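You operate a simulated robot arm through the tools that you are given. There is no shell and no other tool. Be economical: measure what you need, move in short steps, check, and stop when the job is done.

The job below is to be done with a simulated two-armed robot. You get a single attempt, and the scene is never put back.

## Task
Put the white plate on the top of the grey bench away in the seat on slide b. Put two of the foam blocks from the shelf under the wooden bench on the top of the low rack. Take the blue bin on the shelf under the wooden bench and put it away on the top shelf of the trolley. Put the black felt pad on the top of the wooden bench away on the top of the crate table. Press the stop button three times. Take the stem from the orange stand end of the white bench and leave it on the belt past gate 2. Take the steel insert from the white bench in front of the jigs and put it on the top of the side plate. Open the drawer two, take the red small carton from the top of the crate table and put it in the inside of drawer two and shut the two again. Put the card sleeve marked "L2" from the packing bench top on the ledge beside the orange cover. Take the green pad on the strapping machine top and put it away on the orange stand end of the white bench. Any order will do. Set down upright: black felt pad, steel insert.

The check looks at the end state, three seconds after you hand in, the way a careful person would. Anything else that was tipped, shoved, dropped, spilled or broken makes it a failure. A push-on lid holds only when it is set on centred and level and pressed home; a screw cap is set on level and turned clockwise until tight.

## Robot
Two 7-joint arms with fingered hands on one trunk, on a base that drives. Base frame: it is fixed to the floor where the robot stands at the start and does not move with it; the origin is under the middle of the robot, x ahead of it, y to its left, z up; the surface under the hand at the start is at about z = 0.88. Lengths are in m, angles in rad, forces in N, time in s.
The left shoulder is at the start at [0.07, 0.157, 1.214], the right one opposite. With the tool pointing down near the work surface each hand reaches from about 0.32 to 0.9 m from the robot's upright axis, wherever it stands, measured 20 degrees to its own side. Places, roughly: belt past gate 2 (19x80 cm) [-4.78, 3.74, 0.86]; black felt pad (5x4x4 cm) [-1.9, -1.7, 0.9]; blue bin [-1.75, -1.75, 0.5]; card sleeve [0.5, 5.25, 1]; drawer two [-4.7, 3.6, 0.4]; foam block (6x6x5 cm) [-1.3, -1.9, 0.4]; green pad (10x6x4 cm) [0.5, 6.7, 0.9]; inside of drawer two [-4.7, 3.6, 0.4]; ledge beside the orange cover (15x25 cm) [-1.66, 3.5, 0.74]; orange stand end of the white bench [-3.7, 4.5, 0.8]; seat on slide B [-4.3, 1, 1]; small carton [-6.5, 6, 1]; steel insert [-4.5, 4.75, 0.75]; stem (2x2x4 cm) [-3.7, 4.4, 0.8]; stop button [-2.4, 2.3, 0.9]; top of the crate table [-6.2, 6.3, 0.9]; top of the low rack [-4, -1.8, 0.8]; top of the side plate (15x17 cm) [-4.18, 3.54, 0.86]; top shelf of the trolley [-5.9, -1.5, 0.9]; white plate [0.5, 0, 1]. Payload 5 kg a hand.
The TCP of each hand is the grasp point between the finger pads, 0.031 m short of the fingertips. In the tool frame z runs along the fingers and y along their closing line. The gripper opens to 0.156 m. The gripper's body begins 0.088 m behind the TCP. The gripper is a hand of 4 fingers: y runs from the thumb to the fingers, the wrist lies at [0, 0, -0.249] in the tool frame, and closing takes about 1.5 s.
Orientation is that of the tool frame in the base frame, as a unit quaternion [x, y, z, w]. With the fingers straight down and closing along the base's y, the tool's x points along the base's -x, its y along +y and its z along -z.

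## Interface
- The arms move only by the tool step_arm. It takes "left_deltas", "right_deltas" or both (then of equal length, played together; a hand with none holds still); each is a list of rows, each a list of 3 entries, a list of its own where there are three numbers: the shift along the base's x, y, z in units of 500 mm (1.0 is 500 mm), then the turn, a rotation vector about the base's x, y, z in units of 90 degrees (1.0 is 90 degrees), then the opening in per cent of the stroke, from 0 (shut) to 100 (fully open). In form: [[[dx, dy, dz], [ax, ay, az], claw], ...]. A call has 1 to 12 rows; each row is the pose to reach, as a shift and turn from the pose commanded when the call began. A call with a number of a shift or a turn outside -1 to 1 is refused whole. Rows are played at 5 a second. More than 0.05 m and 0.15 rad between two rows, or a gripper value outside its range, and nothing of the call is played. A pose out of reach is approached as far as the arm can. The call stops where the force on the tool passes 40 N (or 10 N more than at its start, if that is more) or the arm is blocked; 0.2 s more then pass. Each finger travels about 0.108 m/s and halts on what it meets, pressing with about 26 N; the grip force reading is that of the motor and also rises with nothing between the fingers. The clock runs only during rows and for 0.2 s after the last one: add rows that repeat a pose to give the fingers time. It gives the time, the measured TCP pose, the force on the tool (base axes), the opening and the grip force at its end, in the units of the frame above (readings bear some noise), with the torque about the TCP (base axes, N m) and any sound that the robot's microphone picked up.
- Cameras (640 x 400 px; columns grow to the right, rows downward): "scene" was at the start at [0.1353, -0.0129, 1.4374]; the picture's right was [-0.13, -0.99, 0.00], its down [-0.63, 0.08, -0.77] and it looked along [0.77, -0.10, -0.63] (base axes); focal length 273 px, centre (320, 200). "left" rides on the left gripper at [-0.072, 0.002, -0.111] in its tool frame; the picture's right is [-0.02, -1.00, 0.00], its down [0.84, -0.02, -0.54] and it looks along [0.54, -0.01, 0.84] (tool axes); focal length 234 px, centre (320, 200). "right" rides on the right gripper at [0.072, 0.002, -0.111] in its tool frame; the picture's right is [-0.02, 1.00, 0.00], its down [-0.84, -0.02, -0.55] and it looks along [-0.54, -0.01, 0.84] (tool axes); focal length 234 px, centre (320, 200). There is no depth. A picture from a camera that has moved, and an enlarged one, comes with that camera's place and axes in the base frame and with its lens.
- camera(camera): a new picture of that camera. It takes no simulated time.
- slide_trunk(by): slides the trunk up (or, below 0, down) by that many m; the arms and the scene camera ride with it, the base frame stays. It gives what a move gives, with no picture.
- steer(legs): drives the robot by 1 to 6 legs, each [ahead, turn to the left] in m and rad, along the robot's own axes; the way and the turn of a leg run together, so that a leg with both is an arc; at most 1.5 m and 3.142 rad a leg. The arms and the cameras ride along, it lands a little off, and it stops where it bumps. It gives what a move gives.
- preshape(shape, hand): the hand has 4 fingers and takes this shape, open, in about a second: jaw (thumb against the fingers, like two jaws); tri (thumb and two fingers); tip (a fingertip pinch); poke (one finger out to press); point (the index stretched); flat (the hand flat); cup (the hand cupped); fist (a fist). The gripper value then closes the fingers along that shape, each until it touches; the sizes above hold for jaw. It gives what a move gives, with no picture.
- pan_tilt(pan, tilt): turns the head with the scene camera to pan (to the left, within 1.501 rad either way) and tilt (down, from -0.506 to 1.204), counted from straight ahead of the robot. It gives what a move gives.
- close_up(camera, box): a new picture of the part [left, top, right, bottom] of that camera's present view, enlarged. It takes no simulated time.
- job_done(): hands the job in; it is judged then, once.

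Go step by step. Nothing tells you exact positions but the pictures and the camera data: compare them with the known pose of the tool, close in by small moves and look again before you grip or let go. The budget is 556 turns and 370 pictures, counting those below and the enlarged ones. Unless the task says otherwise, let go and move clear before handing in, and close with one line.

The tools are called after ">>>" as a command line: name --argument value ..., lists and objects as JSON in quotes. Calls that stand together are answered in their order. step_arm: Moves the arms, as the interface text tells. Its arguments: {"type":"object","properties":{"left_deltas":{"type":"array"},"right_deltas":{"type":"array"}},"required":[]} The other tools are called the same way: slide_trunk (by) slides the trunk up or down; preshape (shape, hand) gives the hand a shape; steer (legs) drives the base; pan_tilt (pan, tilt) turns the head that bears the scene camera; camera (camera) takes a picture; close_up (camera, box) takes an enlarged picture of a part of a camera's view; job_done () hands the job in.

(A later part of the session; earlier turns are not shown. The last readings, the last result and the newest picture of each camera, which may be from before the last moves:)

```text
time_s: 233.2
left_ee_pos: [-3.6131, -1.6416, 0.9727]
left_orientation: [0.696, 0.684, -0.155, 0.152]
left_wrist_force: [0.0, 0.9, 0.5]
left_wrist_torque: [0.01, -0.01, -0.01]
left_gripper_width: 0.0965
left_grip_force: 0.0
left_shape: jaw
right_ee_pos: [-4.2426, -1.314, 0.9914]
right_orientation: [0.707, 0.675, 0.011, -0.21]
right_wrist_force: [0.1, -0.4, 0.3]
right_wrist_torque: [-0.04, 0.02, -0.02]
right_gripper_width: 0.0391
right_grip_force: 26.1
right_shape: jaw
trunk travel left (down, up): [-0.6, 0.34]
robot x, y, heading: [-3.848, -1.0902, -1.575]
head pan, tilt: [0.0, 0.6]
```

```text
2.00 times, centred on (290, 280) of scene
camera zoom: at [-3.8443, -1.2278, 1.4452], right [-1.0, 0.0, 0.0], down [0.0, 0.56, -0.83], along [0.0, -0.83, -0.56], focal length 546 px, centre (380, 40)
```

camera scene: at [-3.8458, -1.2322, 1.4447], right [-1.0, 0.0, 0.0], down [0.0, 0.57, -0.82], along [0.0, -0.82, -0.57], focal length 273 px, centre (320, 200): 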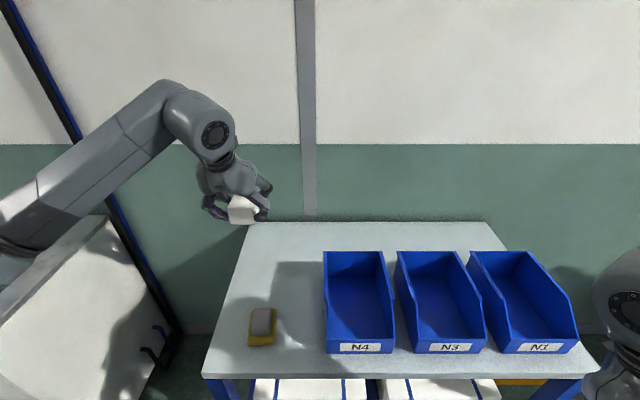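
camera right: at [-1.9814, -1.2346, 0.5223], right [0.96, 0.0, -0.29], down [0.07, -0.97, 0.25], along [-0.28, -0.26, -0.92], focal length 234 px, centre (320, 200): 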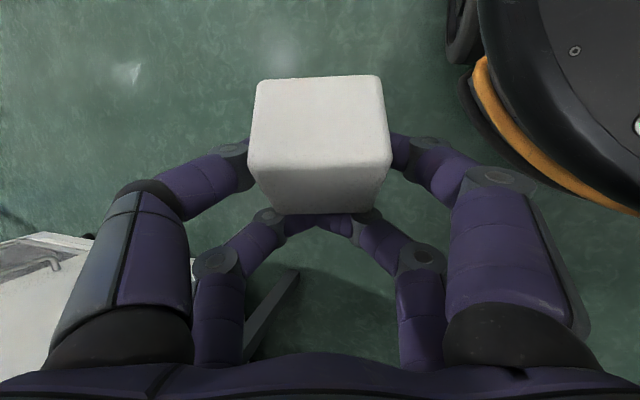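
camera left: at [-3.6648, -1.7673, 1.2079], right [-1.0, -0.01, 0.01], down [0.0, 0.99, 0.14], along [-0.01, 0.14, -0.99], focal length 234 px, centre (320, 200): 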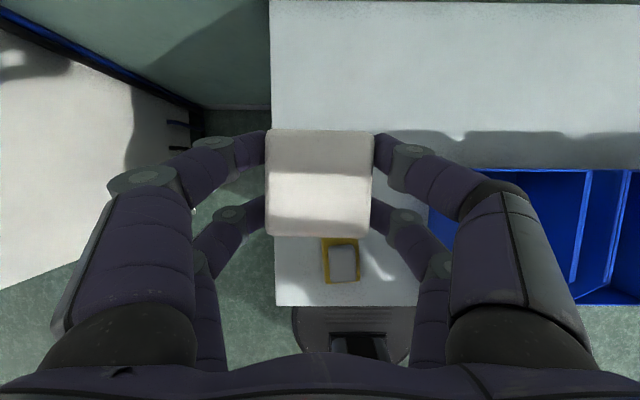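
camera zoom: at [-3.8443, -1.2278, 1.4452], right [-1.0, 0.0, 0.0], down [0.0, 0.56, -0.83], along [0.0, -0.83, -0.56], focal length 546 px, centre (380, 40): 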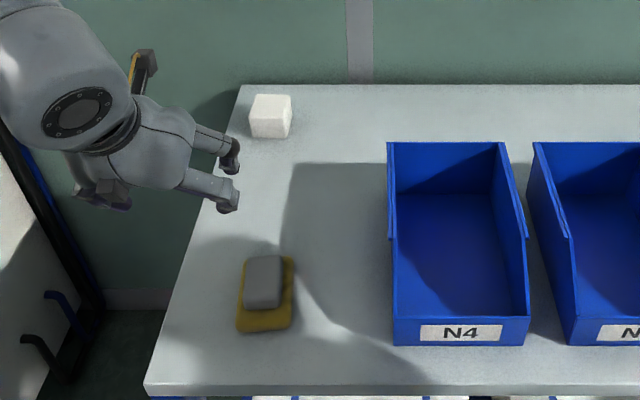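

First block stands on the rack. I tuck the left hand, back off and shift the base toward +x so the right hand can place its block nearby.

>>> step_arm --left_deltas '[[[0, 0.07, 0.05], [0, 0, 0], 62], [[0, 0.14, 0.1], [0, 0, 0], 62], [[0, 0.21, 0.15], [0, 0, 0], 62], [[0, 0.28, 0.2], [0, 0, 0], 62], [[0, 0.35, 0.25], [0, 0, 0], 62]]'

>>> steer --legs '[[-0.4, 0], [0, 1.0], [0.4, 0], [0, -1.0], [0.2, 0]]'

>>> camera --camera "scene"

```text
time_s: 234.6
left_ee_pos: [-3.6172, -1.464, 1.0628]
left_orientation: [0.707, 0.694, -0.097, 0.095]
left_wrist_force: [0.1, 0.0, -0.1]
left_wrist_torque: [-0.05, -0.02, 0.0]
left_gripper_width: 0.0964
left_grip_force: 0.1
left_shape: jaw
left hand out of reach, approached as far as the arm can: row 5
right_ee_pos: [-4.2442, -1.3148, 0.9896]
right_orientation: [0.707, 0.674, 0.012, -0.211]
right_wrist_force: [0.0, 1.2, -0.5]
right_wrist_torque: [-0.02, -0.01, -0.03]
right_gripper_width: 0.0391
right_grip_force: 25.4
right_shape: jaw
trunk travel left (down, up): [-0.6, 0.34]
robot x, y, heading: [-3.8462, -1.0942, -1.577]
head pan, tilt: [0.0, 0.6]
stopped in row 5 (left hand): the arm was blocked; the commanded pose is now the measured one
```

```text
time_s: 237.8
left_ee_pos: [-3.5713, -1.0465, 1.061]
left_orientation: [0.667, 0.733, -0.091, 0.098]
left_wrist_force: [-0.4, -0.4, 0.1]
left_wrist_torque: [-0.03, 0.02, 0.02]
left_gripper_width: 0.0966
left_grip_force: 0.1
left_shape: jaw
right_ee_pos: [-4.2118, -0.9673, 0.9898]
right_orientation: [0.668, 0.713, 0.001, -0.213]
right_wrist_force: [0.2, -0.3, -0.2]
right_wrist_torque: [-0.02, 0.06, 0.03]
right_gripper_width: 0.0387
right_grip_force: 26.4
right_shape: jaw
trunk travel left (down, up): [-0.6, 0.34]
robot x, y, heading: [-3.8397, -0.6982, -1.457]
head pan, tilt: [0.0, 0.6]
stopped in leg 2: the robot was blocked; the commanded pose is now the measured one
```

```text
260 pictures are left
camera scene: at [-3.8257, -0.8386, 1.4449], right [-0.99, -0.11, 0.0], down [-0.06, 0.56, -0.82], along [0.09, -0.82, -0.57], focal length 273 px, centre (320, 200)
```

scene: 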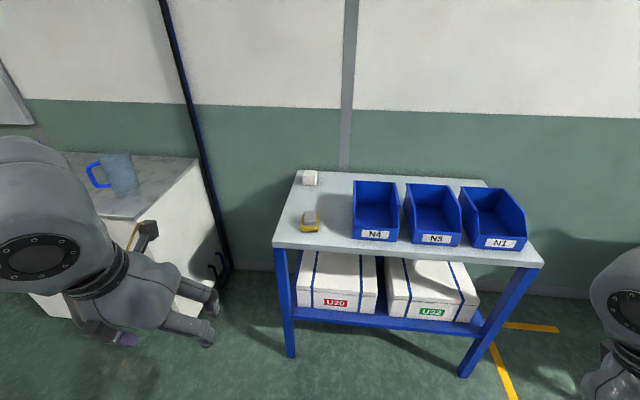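

Turning was blocked; I look left to see what the left arm is near.

>>> pan_tilt --pan 0.9 --tilt 0.7

>>> camera --camera "scene"

>>> pan_tilt --pan -1.3 --tilt 0.6

>>> camera --camera "scene"

```text
time_s: 239.0
left_ee_pos: [-3.5735, -1.0463, 1.0609]
left_orientation: [0.667, 0.733, -0.092, 0.097]
left_wrist_force: [0.4, 0.3, -0.2]
left_wrist_torque: [0.03, -0.02, 0.0]
left_gripper_width: 0.0965
left_grip_force: 0.0
left_shape: jaw
right_ee_pos: [-4.2123, -0.9676, 0.9906]
right_orientation: [0.668, 0.713, 0.0, -0.213]
right_wrist_force: [-0.2, -0.2, -0.9]
right_wrist_torque: [0.01, 0.0, 0.01]
right_gripper_width: 0.0386
right_grip_force: 25.3
right_shape: jaw
trunk travel left (down, up): [-0.6, 0.34]
robot x, y, heading: [-3.8444, -0.7013, -1.468]
head pan, tilt: [0.901, 0.7]
```

```text
259 pictures are left
camera scene: at [-3.7644, -0.7959, 1.4363], right [-0.53, -0.85, 0.0], down [-0.55, 0.34, -0.76], along [0.65, -0.41, -0.64], focal length 273 px, centre (320, 200)
```

scene: 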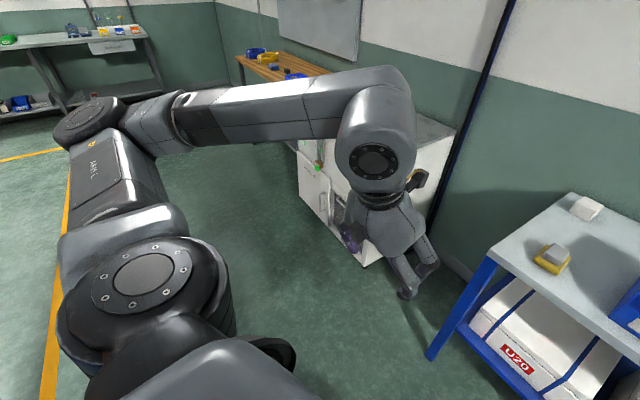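

```text
time_s: 241.1
left_ee_pos: [-3.5718, -1.0459, 1.0604]
left_orientation: [0.667, 0.733, -0.091, 0.098]
left_wrist_force: [-0.4, 0.4, 0.5]
left_wrist_torque: [-0.01, 0.03, -0.01]
left_gripper_width: 0.0966
left_grip_force: 0.1
left_shape: jaw
right_ee_pos: [-4.2128, -0.9681, 0.9901]
right_orientation: [0.668, 0.713, 0.001, -0.212]
right_wrist_force: [-0.1, -0.3, -0.5]
right_wrist_torque: [-0.02, 0.01, 0.03]
right_gripper_width: 0.0387
right_grip_force: 26.6
right_shape: jaw
trunk travel left (down, up): [-0.6, 0.34]
robot x, y, heading: [-3.8431, -0.6972, -1.464]
head pan, tilt: [-1.3, 0.6]
```

```text
258 pictures are left
camera scene: at [-3.9185, -0.7834, 1.4449], right [-0.37, 0.93, 0.0], down [0.52, 0.21, -0.83], along [-0.77, -0.31, -0.56], focal length 273 px, centre (320, 200)
```

scene: 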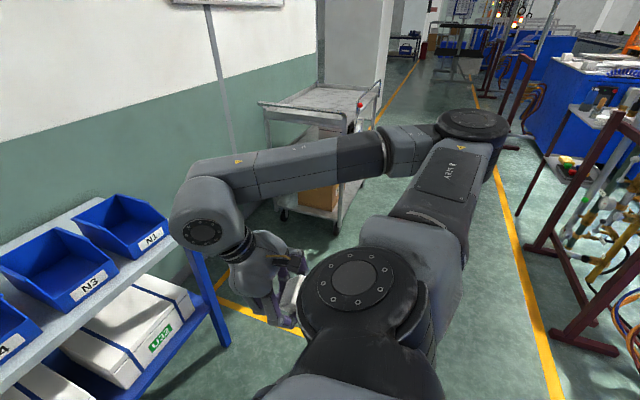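

The elbows stick out but nothing obvious touches; the left arm may be jammed against the body. I extend it a little and try turning again.

>>> step_arm --left_deltas '[[[0.02, -0.08, 0.03], [0, 0, 0], 62], [[0.05, -0.16, 0.06], [0, 0, 0], 62], [[0.08, -0.22, 0.1], [0, 0, 0], 62]]'

>>> steer --legs '[[0, 0.4]]'

```text
time_s: 241.9
left_ee_pos: [-3.5335, -1.1547, 1.1127]
left_orientation: [0.666, 0.734, -0.09, 0.099]
left_wrist_force: [0.3, -0.3, 0.1]
left_wrist_torque: [0.02, 0.0, 0.03]
left_gripper_width: 0.0964
left_grip_force: 0.0
left_shape: jaw
right_ee_pos: [-4.2129, -0.9691, 0.9907]
right_orientation: [0.668, 0.713, 0.001, -0.212]
right_wrist_force: [0.6, -0.5, -0.8]
right_wrist_torque: [0.03, 0.0, -0.01]
right_gripper_width: 0.0389
right_grip_force: 25.8
right_shape: jaw
trunk travel left (down, up): [-0.6, 0.34]
robot x, y, heading: [-3.8411, -0.6979, -1.461]
head pan, tilt: [-1.3, 0.6]
```

```text
time_s: 243.5
left_ee_pos: [-3.3772, -0.9925, 1.1126]
left_orientation: [0.503, 0.854, -0.069, 0.115]
left_wrist_force: [0.4, 0.1, -0.3]
left_wrist_torque: [0.01, -0.01, 0.01]
left_gripper_width: 0.0965
left_grip_force: 0.1
left_shape: jaw
right_ee_pos: [-4.0736, -1.0936, 0.9898]
right_orientation: [0.51, 0.834, -0.042, -0.208]
right_wrist_force: [0.0, 0.5, 0.3]
right_wrist_torque: [0.02, -0.04, -0.01]
right_gripper_width: 0.039
right_grip_force: 26.2
right_shape: jaw
trunk travel left (down, up): [-0.6, 0.34]
robot x, y, heading: [-3.8419, -0.7015, -1.054]
head pan, tilt: [-1.3, 0.6]
```

>>> steer --legs '[[0, 0.5], [0.38, 0], [0, -1.02], [0.18, 0]]'

>>> pan_tilt --pan 0.0 --tilt 0.6

>>> camera --camera "scene"

```text
time_s: 251.0
left_ee_pos: [-3.2498, -1.542, 1.1137]
left_orientation: [0.697, 0.705, -0.095, 0.095]
left_wrist_force: [0.9, -0.3, 0.3]
left_wrist_torque: [0.01, 0.0, -0.04]
left_gripper_width: 0.0967
left_grip_force: 0.0
left_shape: jaw
right_ee_pos: [-3.911, -1.3025, 0.9898]
right_orientation: [0.697, 0.685, 0.01, -0.212]
right_wrist_force: [0.6, 0.0, -0.4]
right_wrist_torque: [-0.01, -0.02, -0.02]
right_gripper_width: 0.0388
right_grip_force: 25.9
right_shape: jaw
trunk travel left (down, up): [-0.6, 0.34]
robot x, y, heading: [-3.5218, -1.0622, -1.545]
head pan, tilt: [-1.3, 0.6]
```

```text
time_s: 252.5
left_ee_pos: [-3.2502, -1.5419, 1.1129]
left_orientation: [0.697, 0.705, -0.095, 0.095]
left_wrist_force: [0.1, 0.2, -0.3]
left_wrist_torque: [0.0, 0.03, 0.02]
left_gripper_width: 0.0966
left_grip_force: 0.1
left_shape: jaw
right_ee_pos: [-3.9116, -1.3019, 0.9895]
right_orientation: [0.698, 0.685, 0.009, -0.211]
right_wrist_force: [-0.2, 0.1, -1.4]
right_wrist_torque: [-0.01, 0.0, -0.01]
right_gripper_width: 0.0389
right_grip_force: 26.2
right_shape: jaw
trunk travel left (down, up): [-0.6, 0.34]
robot x, y, heading: [-3.5141, -1.0655, -1.543]
head pan, tilt: [0.0, 0.6]
```

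```text
257 pictures are left
camera scene: at [-3.516, -1.2038, 1.4449], right [-1.0, -0.03, 0.0], down [-0.01, 0.56, -0.83], along [0.02, -0.82, -0.56], focal length 273 px, centre (320, 200)
```

scene: 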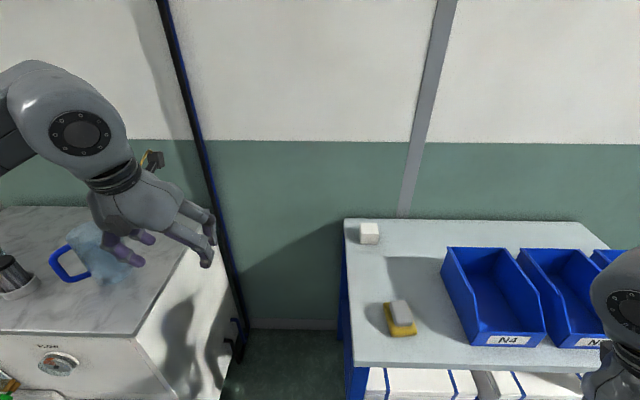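

Now I restore the right hand's pitch while moving it in front of the free place at (-3.70,-1.77).

>>> step_arm --right_deltas '[[[0.05, -0.05, 0.03], [-0.08, -0.0217, 0.0102], 15], [[0.105, -0.1, 0.06], [-0.16, -0.0435, 0.0204], 15], [[0.157, -0.15, 0.09], [-0.24, -0.065, 0.0306], 15], [[0.21, -0.2, 0.12], [-0.32, -0.087, 0.0408], 15], [[0.262, -0.25, 0.14], [-0.4, -0.109, 0.051], 15], [[0.315, -0.3, 0.16], [-0.48, -0.13, 0.0612], 15], [[0.367, -0.35, 0.17], [-0.56, -0.152, 0.0714], 15], [[0.42, -0.4, 0.18], [-0.64, -0.174, 0.0816], 15]]'

>>> camera --camera "right"

>>> camera --camera "scene"

```text
time_s: 254.5
left_ee_pos: [-3.2507, -1.5414, 1.1135]
left_orientation: [0.697, 0.704, -0.095, 0.094]
left_wrist_force: [0.3, 0.3, 0.2]
left_wrist_torque: [0.0, -0.07, 0.03]
left_gripper_width: 0.0965
left_grip_force: 0.1
left_shape: jaw
right_ee_pos: [-3.6549, -1.4811, 1.0002]
right_orientation: [0.665, 0.717, -0.127, 0.164]
right_wrist_force: [-0.4, -0.2, 0.0]
right_wrist_torque: [-0.05, -0.03, 0.05]
right_gripper_width: 0.0386
right_grip_force: 26.1
right_shape: jaw
right hand out of reach, approached as far as the arm can: row 1, 2, 3, 4, 5, 6, 7, 8
trunk travel left (down, up): [-0.6, 0.34]
robot x, y, heading: [-3.5212, -1.065, -1.54]
head pan, tilt: [0.0, 0.6]
stopped in row 8 (right hand): the arm was blocked; the commanded pose is now the measured one
```

```text
256 pictures are left
camera right: at [-3.6649, -1.3704, 1.0726], right [1.0, 0.06, 0.05], down [-0.01, -0.55, 0.84], along [0.08, -0.83, -0.55], focal length 234 px, centre (320, 200)
```

right: 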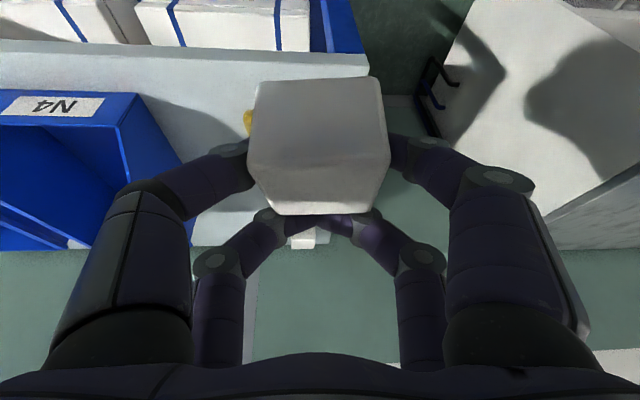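

```text
255 pictures are left
camera scene: at [-3.5174, -1.2029, 1.445], right [-1.0, -0.03, 0.0], down [-0.01, 0.56, -0.83], along [0.02, -0.83, -0.56], focal length 273 px, centre (320, 200)
```

scene: 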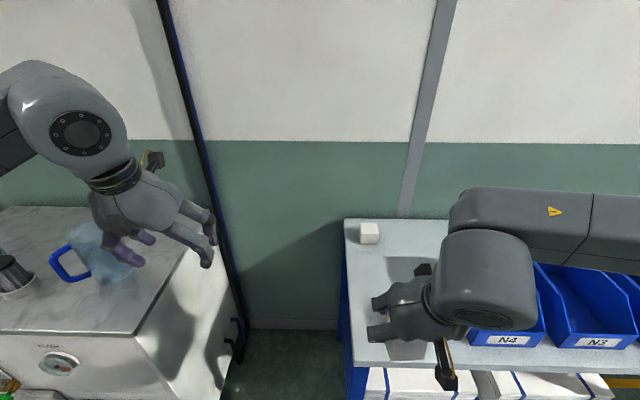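

>>> step_arm --right_deltas '[[[-0.02, 0, 0.07], [0, 0, 0], 15], [[-0.04, 0, 0.14], [-0.06, 0.006, -0.017], 15], [[-0.065, -0.02, 0.2], [-0.12, 0.012, -0.035], 15], [[-0.09, -0.04, 0.26], [-0.18, 0.018, -0.052], 15], [[-0.09, -0.1, 0.26], [-0.18, 0.018, -0.052], 15], [[-0.09, -0.18, 0.26], [-0.18, 0.018, -0.052], 15]]'

>>> camera --camera "scene"

```text
time_s: 255.9
left_ee_pos: [-3.2494, -1.5428, 1.1124]
left_orientation: [0.696, 0.705, -0.095, 0.094]
left_wrist_force: [0.6, -0.8, -0.9]
left_wrist_torque: [0.01, 0.0, 0.02]
left_gripper_width: 0.0963
left_grip_force: 0.1
left_shape: jaw
right_ee_pos: [-3.6945, -1.5731, 1.1296]
right_orientation: [0.663, 0.666, -0.243, 0.24]
right_wrist_force: [0.2, -0.3, 1.0]
right_wrist_torque: [0.03, 0.02, 0.0]
right_gripper_width: 0.0389
right_grip_force: 26.4
right_shape: jaw
right hand out of reach, approached as far as the arm can: row 2, 3, 4
trunk travel left (down, up): [-0.6, 0.34]
robot x, y, heading: [-3.5193, -1.0626, -1.541]
head pan, tilt: [0.0, 0.6]
```

```text
254 pictures are left
camera scene: at [-3.5147, -1.2049, 1.4446], right [-1.0, -0.03, 0.0], down [-0.02, 0.57, -0.82], along [0.02, -0.82, -0.57], focal length 273 px, centre (320, 200)
```

scene: 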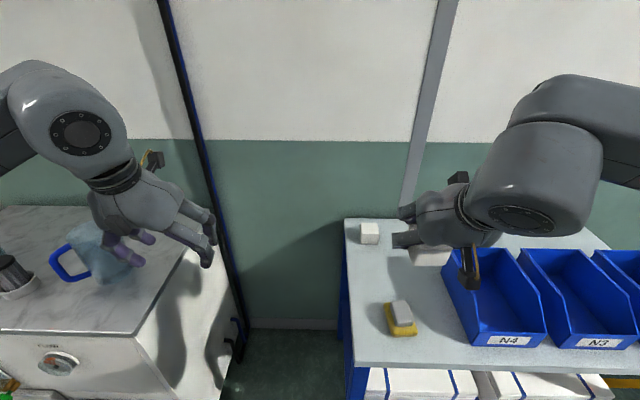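

>>> step_arm --right_deltas '[[[0, -0.09, 0], [0, 0, 0], 15], [[-0.005, -0.18, 0], [0, 0, 0], 15], [[-0.01, -0.27, -0.02], [0, 0, 0], 15], [[-0.01, -0.36, -0.05], [0, 0, 0], 15], [[-0.01, -0.39, -0.13], [0, 0, 0], 15], [[-0.01, -0.39, -0.22], [0, 0, 0], 15], [[-0.01, -0.39, -0.31], [0, 0, 0], 15], [[-0.01, -0.39, -0.4], [0, 0, 0], 15], [[-0.01, -0.39, -0.48], [0, 0, 0], 15], [[-0.01, -0.39, -0.515], [0, 0, 0], 15]]'

>>> camera --camera "scene"

>>> close_up --camera "scene" --box '[340, 190, 480, 300]'

```text
time_s: 258.1
left_ee_pos: [-3.2497, -1.5427, 1.1132]
left_orientation: [0.696, 0.706, -0.095, 0.095]
left_wrist_force: [-0.6, 0.5, 0.5]
left_wrist_torque: [-0.03, -0.04, 0.02]
left_gripper_width: 0.0966
left_grip_force: 0.1
left_shape: jaw
right_ee_pos: [-3.7052, -1.7648, 0.8706]
right_orientation: [0.663, 0.666, -0.242, 0.24]
right_wrist_force: [-0.3, -0.5, -0.6]
right_wrist_torque: [0.01, 0.02, -0.02]
right_gripper_width: 0.0387
right_grip_force: 25.8
right_shape: jaw
trunk travel left (down, up): [-0.6, 0.34]
robot x, y, heading: [-3.5179, -1.0636, -1.544]
head pan, tilt: [0.0, 0.6]
```

```text
253 pictures are left
camera scene: at [-3.5157, -1.2041, 1.4449], right [-1.0, -0.03, 0.0], down [-0.02, 0.56, -0.82], along [0.02, -0.82, -0.57], focal length 273 px, centre (320, 200)
```

scene: 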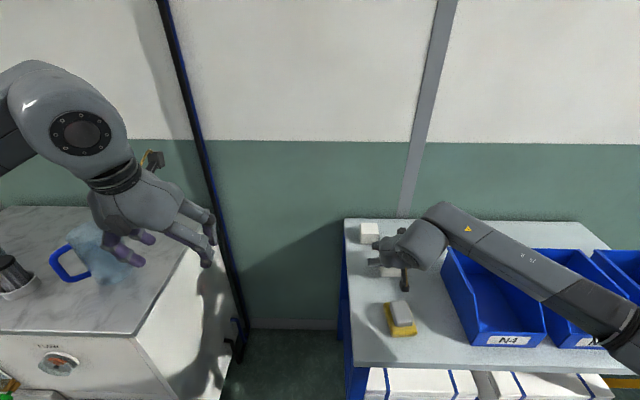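

```text
3.64 times, centred on (410, 245) of scene
camera zoom: at [-3.5157, -1.2041, 1.4449], right [-1.0, -0.03, 0.0], down [-0.02, 0.56, -0.82], along [0.02, -0.82, -0.57], focal length 993 px, centre (-7, 36)
```

zoom: 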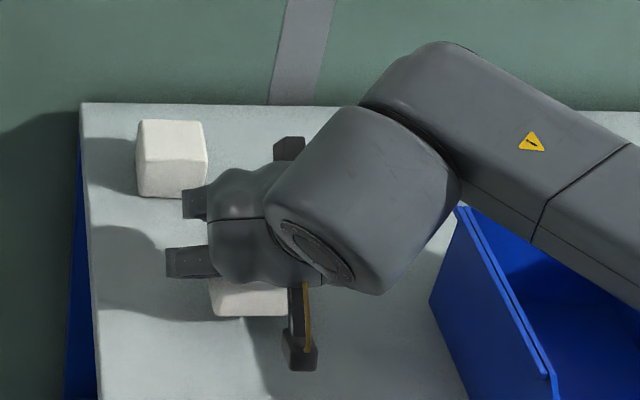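

>>> step_arm --right_deltas '[[[0, 0, -0.016], [0, 0, 0], 15], [[0, 0, -0.03], [0, 0, 0], 15], [[0, 0, -0.044], [0, 0, 0], 15]]'

>>> close_up --camera "scene" --box '[340, 190, 640, 390]'

```text
time_s: 258.9
left_ee_pos: [-3.2502, -1.5429, 1.1131]
left_orientation: [0.696, 0.706, -0.095, 0.094]
left_wrist_force: [-0.1, 0.0, 0.0]
left_wrist_torque: [0.01, 0.0, 0.05]
left_gripper_width: 0.0967
left_grip_force: 0.0
left_shape: jaw
right_ee_pos: [-3.7038, -1.7645, 0.8496]
right_orientation: [0.662, 0.667, -0.242, 0.241]
right_wrist_force: [0.1, 0.0, 0.1]
right_wrist_torque: [-0.02, -0.02, -0.01]
right_gripper_width: 0.0385
right_grip_force: 25.5
right_shape: jaw
trunk travel left (down, up): [-0.6, 0.34]
robot x, y, heading: [-3.5213, -1.0628, -1.549]
head pan, tilt: [0.0, 0.6]
```

```text
2.00 times, centred on (490, 290) of scene
camera zoom: at [-3.5158, -1.2041, 1.4449], right [-1.0, -0.03, 0.0], down [-0.02, 0.56, -0.82], along [0.02, -0.82, -0.57], focal length 546 px, centre (-20, 20)
```

zoom: 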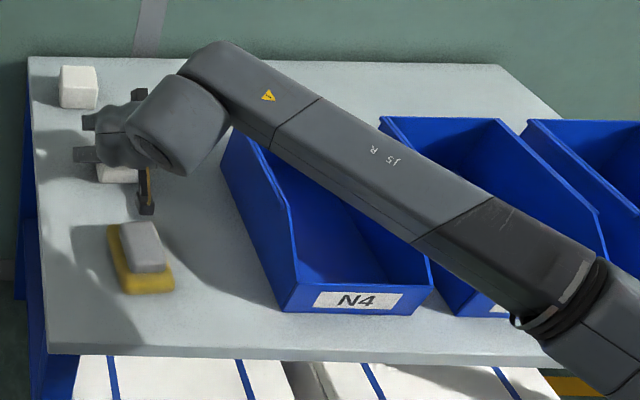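

>>> step_arm --right_deltas '[[[0, 0, -0.006], [0, 0, 0], 15], [[0, 0, -0.012], [0, 0, 0], 15]]'

>>> camera --camera "right"

```text
time_s: 259.5
left_ee_pos: [-3.2499, -1.5414, 1.1139]
left_orientation: [0.696, 0.705, -0.095, 0.094]
left_wrist_force: [-1.3, 0.4, 0.1]
left_wrist_torque: [0.0, 0.01, 0.03]
left_gripper_width: 0.0967
left_grip_force: 0.0
left_shape: jaw
right_ee_pos: [-3.7035, -1.7666, 0.8469]
right_orientation: [0.662, 0.666, -0.244, 0.242]
right_wrist_force: [-3.2, -3.5, 14.9]
right_wrist_torque: [0.52, 0.03, 0.08]
right_gripper_width: 0.0388
right_grip_force: 25.7
right_shape: jaw
trunk travel left (down, up): [-0.6, 0.34]
robot x, y, heading: [-3.5242, -1.0626, -1.542]
head pan, tilt: [0.0, 0.6]
```

```text
250 pictures are left
camera right: at [-3.7022, -1.6401, 0.8852], right [1.0, -0.01, 0.01], down [-0.02, -0.29, 0.96], along [-0.01, -0.96, -0.29], focal length 234 px, centre (320, 200)
```

right: 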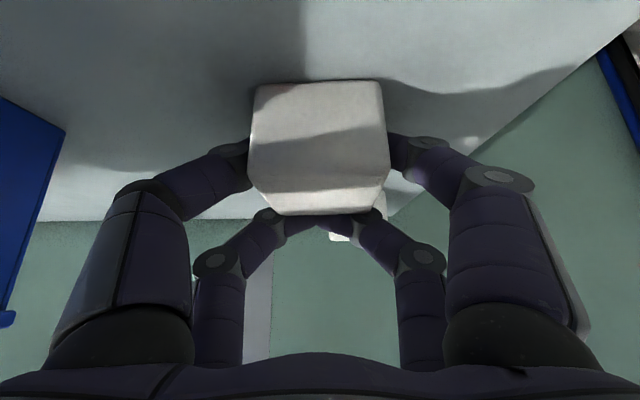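

Contact (15 N). I open and withdraw the right hand upward and back.

>>> step_arm --right_deltas '[[[0, 0, 0.004], [0, 0, 0], 40], [[0, 0, 0.004], [0, 0, 0], 58], [[0, 0, 0.004], [0, 0, 0], 58], [[0, 0.04, 0.05], [0, 0, 0], 58], [[0, 0.06, 0.13], [0, 0, 0], 58], [[0, 0.08, 0.22], [0, 0, 0], 58], [[0, 0.1, 0.31], [0, 0, 0], 58], [[0, 0.16, 0.38], [0, 0, 0], 58], [[0, 0.24, 0.42], [0, 0, 0], 58], [[0, 0.32, 0.44], [0, 0, 0], 58], [[-0.03, 0.4, 0.44], [0, 0, 0], 58]]'

>>> camera --camera "scene"

```text
time_s: 261.9
left_ee_pos: [-3.2506, -1.5393, 1.1147]
left_orientation: [0.696, 0.705, -0.095, 0.095]
left_wrist_force: [-0.4, -0.4, 0.3]
left_wrist_torque: [-0.02, -0.01, 0.03]
left_gripper_width: 0.0967
left_grip_force: 0.0
left_shape: jaw
right_ee_pos: [-3.7207, -1.5628, 1.0659]
right_orientation: [0.662, 0.667, -0.242, 0.241]
right_wrist_force: [-0.6, 0.7, 0.4]
right_wrist_torque: [-0.02, 0.0, 0.03]
right_gripper_width: 0.09
right_grip_force: 0.0
right_shape: jaw
trunk travel left (down, up): [-0.6, 0.34]
robot x, y, heading: [-3.518, -1.0631, -1.545]
head pan, tilt: [0.0, 0.6]
```

```text
249 pictures are left
camera scene: at [-3.517, -1.2012, 1.4452], right [-1.0, -0.03, 0.0], down [-0.01, 0.56, -0.83], along [0.02, -0.83, -0.56], focal length 273 px, centre (320, 200)
```

scene: 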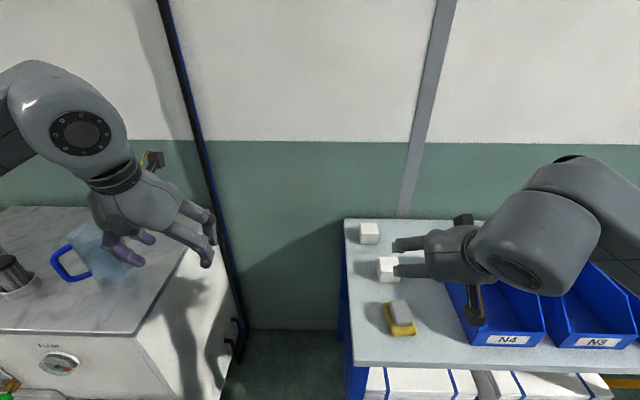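

Both blocks stand on the rack. Next the blue bin: I'll use both hands to pinch its two end walls. I return to the wooden bench.

>>> steer --legs '[[-0.5, 0], [0, 1.545], [0.9, 0], [0.9, 0], [0, -1.57]]'

>>> camera --camera "scene"

```text
time_s: 281.0
left_ee_pos: [-1.4891, -1.078, 1.1132]
left_orientation: [0.707, 0.694, -0.097, 0.093]
left_wrist_force: [0.8, -0.8, 0.7]
left_wrist_torque: [0.0, 0.04, -0.01]
left_gripper_width: 0.0966
left_grip_force: 0.0
left_shape: jaw
right_ee_pos: [-1.9584, -1.089, 1.0637]
right_orientation: [0.672, 0.657, -0.246, 0.237]
right_wrist_force: [0.2, -0.1, 0.1]
right_wrist_torque: [-0.02, 0.01, 0.05]
right_gripper_width: 0.09
right_grip_force: 0.1
right_shape: jaw
trunk travel left (down, up): [-0.6, 0.34]
robot x, y, heading: [-1.7426, -0.5912, -1.573]
head pan, tilt: [0.0, 0.6]
```

```text
248 pictures are left
camera scene: at [-1.7441, -0.7317, 1.4449], right [-1.0, 0.0, 0.0], down [0.0, 0.57, -0.82], along [0.0, -0.82, -0.57], focal length 273 px, centre (320, 200)
```

scene: 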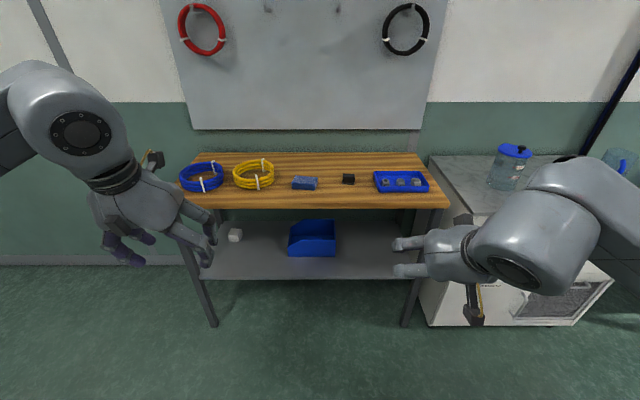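

>>> slide_trunk --by -0.4

>>> slide_trunk --by -0.14

>>> step_arm --left_deltas '[[[-0.02, -0.02, 0.0], [-0.07, 0, 0], 50], [[-0.04, -0.04, 0.0], [-0.14, 0, 0], 40], [[-0.06, -0.06, 0.0], [-0.21, 0, 0], 30], [[-0.08, -0.08, 0.0], [-0.274, 0, 0], 30]]' --right_deltas '[[[0.03, -0.01, 0.02], [0, 0, 0], 50], [[0.06, -0.02, 0.04], [0, 0, 0], 40], [[0.09, -0.03, 0.06], [0, 0, 0], 30], [[0.12, -0.04, 0.08], [0, 0, 0], 30]]'

>>> camera --camera "right"

>>> camera --camera "scene"

```text
time_s: 284.8
left_ee_pos: [-1.4883, -1.0775, 0.7134]
left_orientation: [0.707, 0.695, -0.096, 0.093]
left_wrist_force: [-0.8, -0.4, 0.1]
left_wrist_torque: [-0.03, -0.01, -0.03]
left_gripper_width: 0.0966
left_grip_force: 0.1
left_shape: jaw
right_ee_pos: [-1.9586, -1.0872, 0.6655]
right_orientation: [0.672, 0.657, -0.245, 0.237]
right_wrist_force: [0.1, 0.6, -0.7]
right_wrist_torque: [0.0, -0.01, -0.01]
right_gripper_width: 0.0897
right_grip_force: 0.1
right_shape: jaw
trunk travel left (down, up): [-0.2, 0.74]
robot x, y, heading: [-1.7443, -0.5898, -1.573]
head pan, tilt: [0.0, 0.6]
```

```text
time_s: 286.5
left_ee_pos: [-1.4898, -1.0784, 0.5736]
left_orientation: [0.706, 0.695, -0.096, 0.093]
left_wrist_force: [0.2, -0.4, -0.6]
left_wrist_torque: [-0.01, -0.01, 0.0]
left_gripper_width: 0.0964
left_grip_force: 0.0
left_shape: jaw
right_ee_pos: [-1.9591, -1.0875, 0.5249]
right_orientation: [0.672, 0.657, -0.246, 0.237]
right_wrist_force: [-0.1, 0.6, 0.1]
right_wrist_torque: [0.01, 0.02, 0.03]
right_gripper_width: 0.0898
right_grip_force: 0.0
right_shape: jaw
trunk travel left (down, up): [-0.06, 0.88]
robot x, y, heading: [-1.7414, -0.5914, -1.571]
head pan, tilt: [0.0, 0.6]
```

```text
time_s: 287.5
left_ee_pos: [-1.5281, -1.117, 0.5727]
left_orientation: [0.67, 0.659, -0.243, 0.242]
left_wrist_force: [0.2, -0.3, -0.5]
left_wrist_torque: [-0.03, 0.0, 0.0]
left_gripper_width: 0.0474
left_grip_force: 0.2
left_shape: jaw
right_ee_pos: [-1.8992, -1.108, 0.5637]
right_orientation: [0.672, 0.657, -0.245, 0.237]
right_wrist_force: [1.8, 0.6, -0.7]
right_wrist_torque: [0.01, -0.02, -0.02]
right_gripper_width: 0.0473
right_grip_force: 0.1
right_shape: jaw
trunk travel left (down, up): [-0.06, 0.88]
robot x, y, heading: [-1.7445, -0.5921, -1.573]
head pan, tilt: [0.0, 0.6]
```

```text
247 pictures are left
camera right: at [-1.8947, -0.9823, 0.6028], right [1.0, -0.04, 0.01], down [-0.02, -0.29, 0.96], along [-0.04, -0.95, -0.29], focal length 234 px, centre (320, 200)
```

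right: 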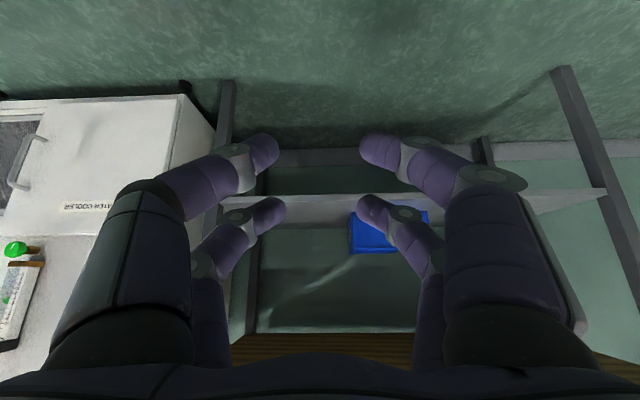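

```text
246 pictures are left
camera scene: at [-1.744, -0.7316, 0.9049], right [-1.0, 0.0, 0.0], down [0.0, 0.57, -0.82], along [0.0, -0.82, -0.57], focal length 273 px, centre (320, 200)
```

scene: 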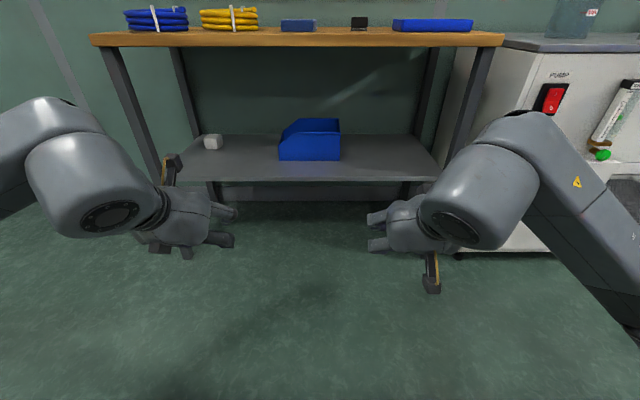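

>>> steer --legs '[[0.4, 0]]'

>>> camera --camera "right"

>>> camera --camera "scene"

```text
time_s: 290.0
left_ee_pos: [-1.523, -1.5242, 0.5738]
left_orientation: [0.668, 0.66, -0.242, 0.243]
left_wrist_force: [0.2, -0.1, 0.1]
left_wrist_torque: [-0.02, 0.01, -0.03]
left_gripper_width: 0.0469
left_grip_force: 0.1
left_shape: jaw
right_ee_pos: [-1.8962, -1.5172, 0.5637]
right_orientation: [0.67, 0.659, -0.245, 0.238]
right_wrist_force: [0.2, 1.0, 0.1]
right_wrist_torque: [0.02, -0.02, 0.01]
right_gripper_width: 0.0472
right_grip_force: 0.1
right_shape: jaw
trunk travel left (down, up): [-0.06, 0.88]
robot x, y, heading: [-1.7462, -1.0016, -1.563]
head pan, tilt: [0.0, 0.6]
```

```text
245 pictures are left
camera right: at [-1.8918, -1.3921, 0.6027], right [1.0, -0.04, 0.01], down [-0.02, -0.29, 0.96], along [-0.03, -0.96, -0.29], focal length 234 px, centre (320, 200)
```

right: 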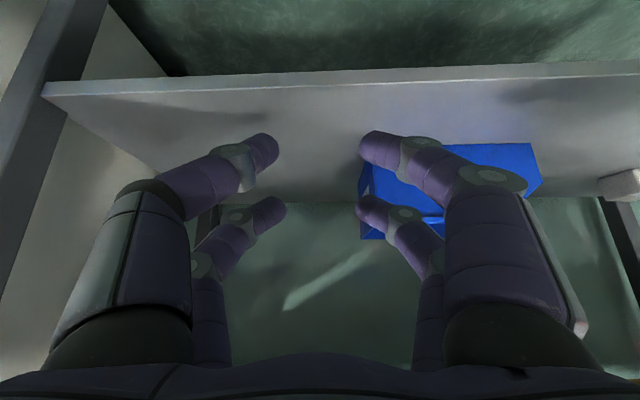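

```text
244 pictures are left
camera scene: at [-1.7427, -1.1405, 0.9049], right [-1.0, 0.0, 0.0], down [0.0, 0.56, -0.83], along [0.0, -0.83, -0.56], focal length 273 px, centre (320, 200)
```

scene: 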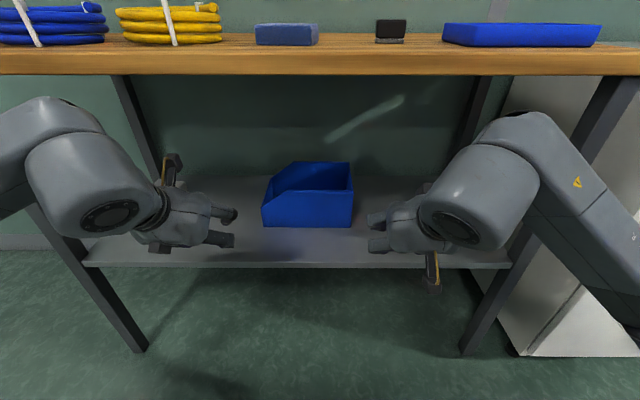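

Bin located: x -1.58…-1.835, y -1.73…-1.88, back wall top ≈0.535, label wall top ≈0.495. I flatten both hands' pitch slightly, align their x with the end walls, and edge forward.

>>> step_arm --left_deltas '[[[-0.03, 0, 0.02], [-0.065, 0, 0], 30], [[-0.07, 0, 0.04], [-0.13, 0, 0], 30], [[-0.12, 0, 0.06], [-0.13, 0, 0], 30]]' --right_deltas '[[[0.03, 0, 0.03], [-0.065, 0, 0], 30], [[0.07, 0, 0.06], [-0.13, 0, 0], 30], [[0.128, 0, 0.09], [-0.13, 0, 0], 30]]'

>>> steer --legs '[[0.08, 0]]'

>>> camera --camera "right"

>>> camera --camera "left"

>>> camera --camera "scene"

```text
time_s: 290.8
left_ee_pos: [-1.583, -1.527, 0.6024]
left_orientation: [0.64, 0.633, -0.307, 0.309]
left_wrist_force: [-0.3, 0.0, -1.0]
left_wrist_torque: [-0.01, 0.0, 0.0]
left_gripper_width: 0.0472
left_grip_force: 0.1
left_shape: jaw
right_ee_pos: [-1.8314, -1.52, 0.6081]
right_orientation: [0.643, 0.631, -0.31, 0.304]
right_wrist_force: [-0.4, -0.4, -0.2]
right_wrist_torque: [-0.01, 0.0, 0.0]
right_gripper_width: 0.0471
right_grip_force: 0.1
right_shape: jaw
trunk travel left (down, up): [-0.06, 0.88]
robot x, y, heading: [-1.741, -1.0014, -1.567]
head pan, tilt: [0.0, 0.6]
```

```text
time_s: 291.9
left_ee_pos: [-1.5825, -1.6075, 0.6032]
left_orientation: [0.639, 0.633, -0.307, 0.31]
left_wrist_force: [-0.1, -1.1, -0.1]
left_wrist_torque: [-0.01, 0.01, 0.01]
left_gripper_width: 0.0468
left_grip_force: 0.0
left_shape: jaw
right_ee_pos: [-1.8299, -1.6017, 0.6091]
right_orientation: [0.642, 0.631, -0.311, 0.305]
right_wrist_force: [-0.5, -0.1, 0.3]
right_wrist_torque: [0.0, -0.02, 0.01]
right_gripper_width: 0.047
right_grip_force: 0.1
right_shape: jaw
trunk travel left (down, up): [-0.06, 0.88]
robot x, y, heading: [-1.7437, -1.0834, -1.565]
head pan, tilt: [0.0, 0.6]
```

```text
243 pictures are left
camera right: at [-1.827, -1.4704, 0.6208], right [1.0, -0.03, 0.02], down [-0.02, -0.09, 1.0], along [-0.03, -0.99, -0.1], focal length 234 px, centre (320, 200)
```

right: 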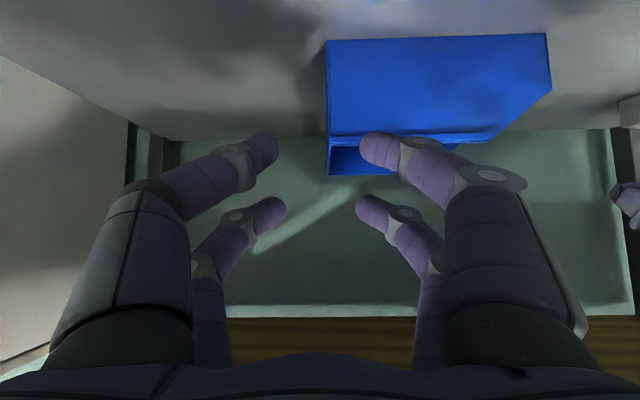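

```text
242 pictures are left
camera left: at [-1.5809, -1.5649, 0.7294], right [-1.0, -0.01, 0.01], down [-0.01, 0.95, -0.32], along [-0.01, -0.32, -0.95], focal length 234 px, centre (320, 200)
```

left: 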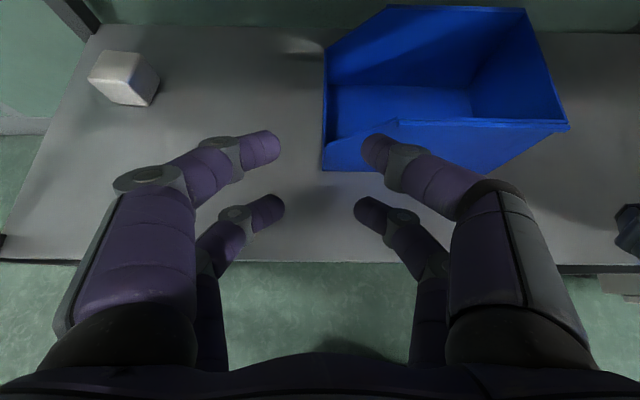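

```text
241 pictures are left
camera scene: at [-1.742, -1.2218, 0.9049], right [-1.0, -0.01, 0.0], down [0.0, 0.57, -0.82], along [0.01, -0.82, -0.57], focal length 273 px, centre (320, 200)
```

scene: 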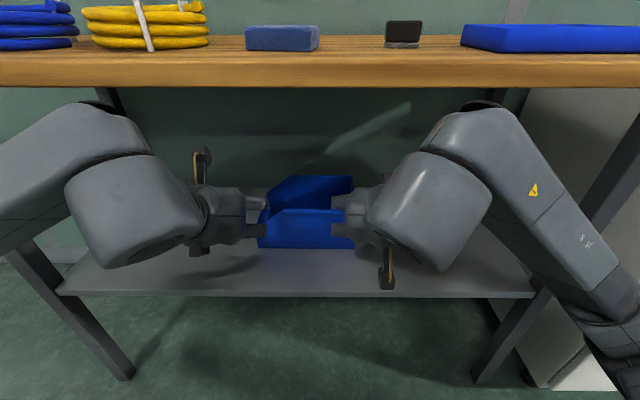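

The left view shows the label wall is low (top ≈0.465) and bin walls at x≈-1.589 and -1.823. I go in over the near wall with both hands, stopping short to check.

>>> step_arm --right_deltas '[[[0.007, -0.075, 0], [0, 0, 0], 30], [[0.014, -0.15, -0.01], [0, 0, 0], 30], [[0.014, -0.217, -0.018], [0, 0, 0], 30], [[0.014, -0.28, -0.06], [0, 0, 0], 30], [[0.014, -0.337, -0.108], [0, 0, 0], 30]]' --left_deltas '[[[-0.006, -0.075, 0], [0, 0, 0], 30], [[-0.013, -0.15, -0.01], [0, 0, 0], 30], [[-0.013, -0.225, -0.026], [0, 0, 0], 30], [[-0.013, -0.305, -0.085], [0, 0, 0], 30], [[-0.013, -0.385, -0.14], [0, 0, 0], 30]]'

>>> camera --camera "right"

>>> camera --camera "left"

```text
time_s: 293.1
left_ee_pos: [-1.5872, -1.7959, 0.5349]
left_orientation: [0.639, 0.634, -0.306, 0.31]
left_wrist_force: [0.1, 0.9, 1.2]
left_wrist_torque: [0.03, 0.0, -0.03]
left_gripper_width: 0.0468
left_grip_force: 0.0
left_shape: jaw
right_ee_pos: [-1.8264, -1.7718, 0.5555]
right_orientation: [0.641, 0.632, -0.31, 0.306]
right_wrist_force: [0.6, 0.3, -0.3]
right_wrist_torque: [0.0, -0.01, 0.02]
right_gripper_width: 0.0471
right_grip_force: 0.1
right_shape: jaw
trunk travel left (down, up): [-0.06, 0.88]
robot x, y, heading: [-1.7446, -1.0796, -1.563]
head pan, tilt: [0.0, 0.6]
```

```text
240 pictures are left
camera right: at [-1.822, -1.6402, 0.568], right [1.0, -0.03, 0.02], down [-0.02, -0.09, 1.0], along [-0.03, -1.0, -0.09], focal length 234 px, centre (320, 200)
```

right: 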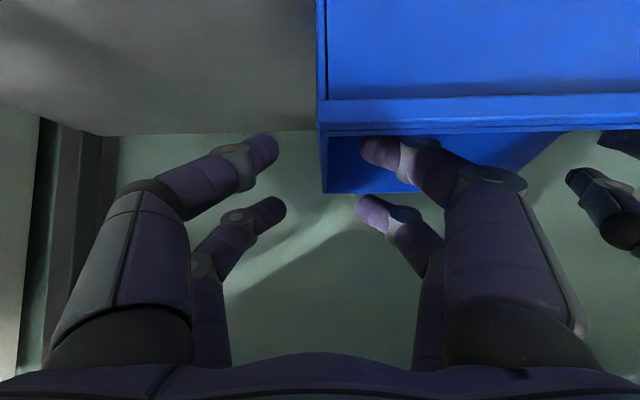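

```text
239 pictures are left
camera left: at [-1.5869, -1.7534, 0.6612], right [-1.0, -0.01, 0.01], down [-0.01, 0.95, -0.32], along [-0.01, -0.32, -0.95], focal length 234 px, centre (320, 200)
```

left: 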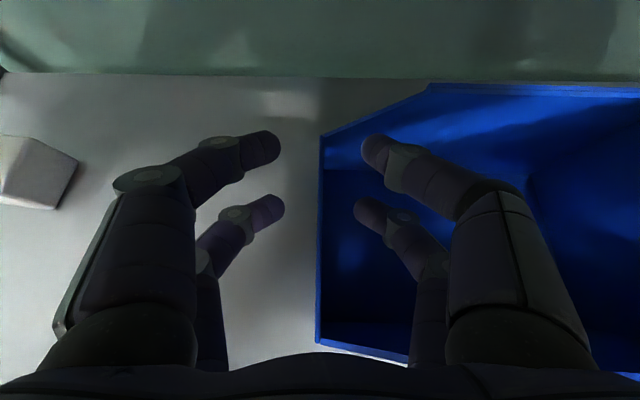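

Both end walls lie centred between the digits. Final approach and close both hands.

>>> step_arm --right_deltas '[[[0, -0.04, -0.035], [0, 0, 0], 30], [[0, -0.077, -0.07], [0, 0, 0], 30], [[0, -0.077, -0.07], [0, 0, 0], 30]]' --left_deltas '[[[0, -0.03, -0.05], [0, 0, 0], 30], [[0, -0.06, -0.09], [0, 0, 0], 30], [[0, -0.088, -0.132], [0, 0, 0], 30]]'

>>> step_arm --right_deltas '[[[0, 0, 0], [0, 0, 0], 15], [[0, 0, 0], [0, 0, 0], 0], [[0, 0, 0], [0, 0, 0], 0], [[0, 0, 0], [0, 0, 0], 0]]' --left_deltas '[[[0, 0, 0], [0, 0, 0], 15], [[0, 0, 0], [0, 0, 0], 0], [[0, 0, 0], [0, 0, 0], 0], [[0, 0, 0], [0, 0, 0], 0]]'

>>> camera --camera "left"

>>> camera --camera "right"

```text
time_s: 293.9
left_ee_pos: [-1.587, -1.841, 0.4731]
left_orientation: [0.637, 0.632, -0.312, 0.312]
left_wrist_force: [0.2, 5.5, 23.7]
left_wrist_torque: [2.63, 1.01, -0.61]
left_gripper_width: 0.0486
left_grip_force: 0.0
left_shape: jaw
right_ee_pos: [-1.8253, -1.8088, 0.5214]
right_orientation: [0.642, 0.631, -0.311, 0.306]
right_wrist_force: [-0.4, 0.1, 1.1]
right_wrist_torque: [-0.02, -0.01, 0.03]
right_gripper_width: 0.0471
right_grip_force: 0.1
right_shape: jaw
trunk travel left (down, up): [-0.06, 0.88]
robot x, y, heading: [-1.7438, -1.08, -1.561]
head pan, tilt: [0.0, 0.6]
```

```text
time_s: 294.9
left_ee_pos: [-1.5854, -1.8411, 0.4642]
left_orientation: [0.639, 0.634, -0.306, 0.31]
left_wrist_force: [9.1, -5.3, 1.5]
left_wrist_torque: [0.26, -0.25, 0.78]
left_gripper_width: 0.0099
left_grip_force: 26.4
left_shape: jaw
right_ee_pos: [-1.8274, -1.8096, 0.5192]
right_orientation: [0.642, 0.631, -0.312, 0.304]
right_wrist_force: [-7.8, 5.4, 0.3]
right_wrist_torque: [0.14, 0.19, -0.07]
right_gripper_width: 0.0
right_grip_force: 25.5
right_shape: jaw
trunk travel left (down, up): [-0.06, 0.88]
robot x, y, heading: [-1.7437, -1.0815, -1.564]
head pan, tilt: [0.0, 0.6]
```

```text
238 pictures are left
camera left: at [-1.5853, -1.7996, 0.5913], right [-1.0, -0.01, 0.01], down [-0.01, 0.95, -0.32], along [-0.01, -0.32, -0.95], focal length 234 px, centre (320, 200)
```

left: 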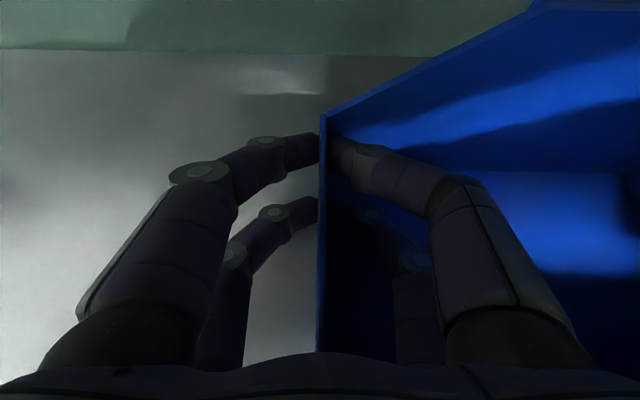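

```text
237 pictures are left
camera right: at [-1.8221, -1.6784, 0.532], right [1.0, -0.03, 0.02], down [-0.02, -0.09, 1.0], along [-0.03, -0.99, -0.1], focal length 234 px, centre (320, 200)
```

right: 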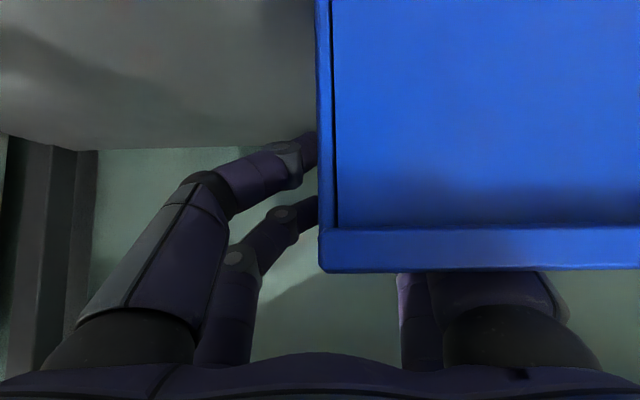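

Both walls are pinched. I lift together 2.5 cm.

>>> step_arm --right_deltas '[[[0, 0, 0.02], [0, 0, 0], 0], [[0, 0, 0.04], [0, 0, 0], 0], [[0, 0, 0.056], [0, 0, 0], 0]]' --left_deltas '[[[0, 0, 0.02], [0, 0, 0], 0], [[0, 0, 0.04], [0, 0, 0], 0], [[0, 0, 0.056], [0, 0, 0], 0]]'

>>> camera --camera "scene"

>>> camera --camera "left"

```text
time_s: 295.6
left_ee_pos: [-1.5871, -1.8419, 0.4937]
left_orientation: [0.639, 0.634, -0.305, 0.31]
left_wrist_force: [22.0, -3.0, -6.1]
left_wrist_torque: [0.05, -0.17, 0.51]
left_gripper_width: 0.008
left_grip_force: 25.7
left_shape: jaw
right_ee_pos: [-1.8261, -1.8097, 0.5483]
right_orientation: [0.643, 0.63, -0.312, 0.304]
right_wrist_force: [-21.1, 2.7, 2.7]
right_wrist_torque: [-0.08, 0.38, -0.35]
right_gripper_width: 0.0
right_grip_force: 25.8
right_shape: jaw
trunk travel left (down, up): [-0.06, 0.88]
robot x, y, heading: [-1.7479, -1.0831, -1.566]
head pan, tilt: [0.0, 0.6]
```

```text
236 pictures are left
camera scene: at [-1.742, -1.222, 0.9048], right [-1.0, -0.01, 0.0], down [0.0, 0.57, -0.82], along [0.01, -0.82, -0.57], focal length 273 px, centre (320, 200)
```

scene: 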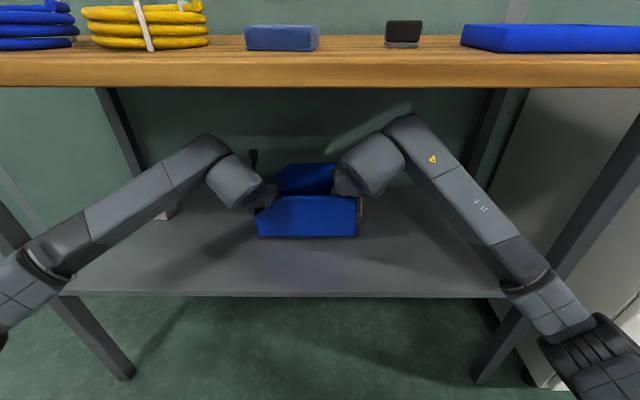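

```text
235 pictures are left
camera left: at [-1.5872, -1.8013, 0.6197], right [-1.0, -0.01, 0.01], down [-0.01, 0.95, -0.32], along [-0.01, -0.32, -0.95], focal length 234 px, centre (320, 200)
```

left: 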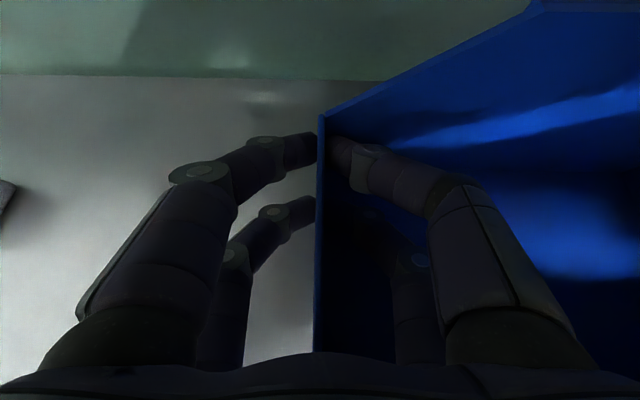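

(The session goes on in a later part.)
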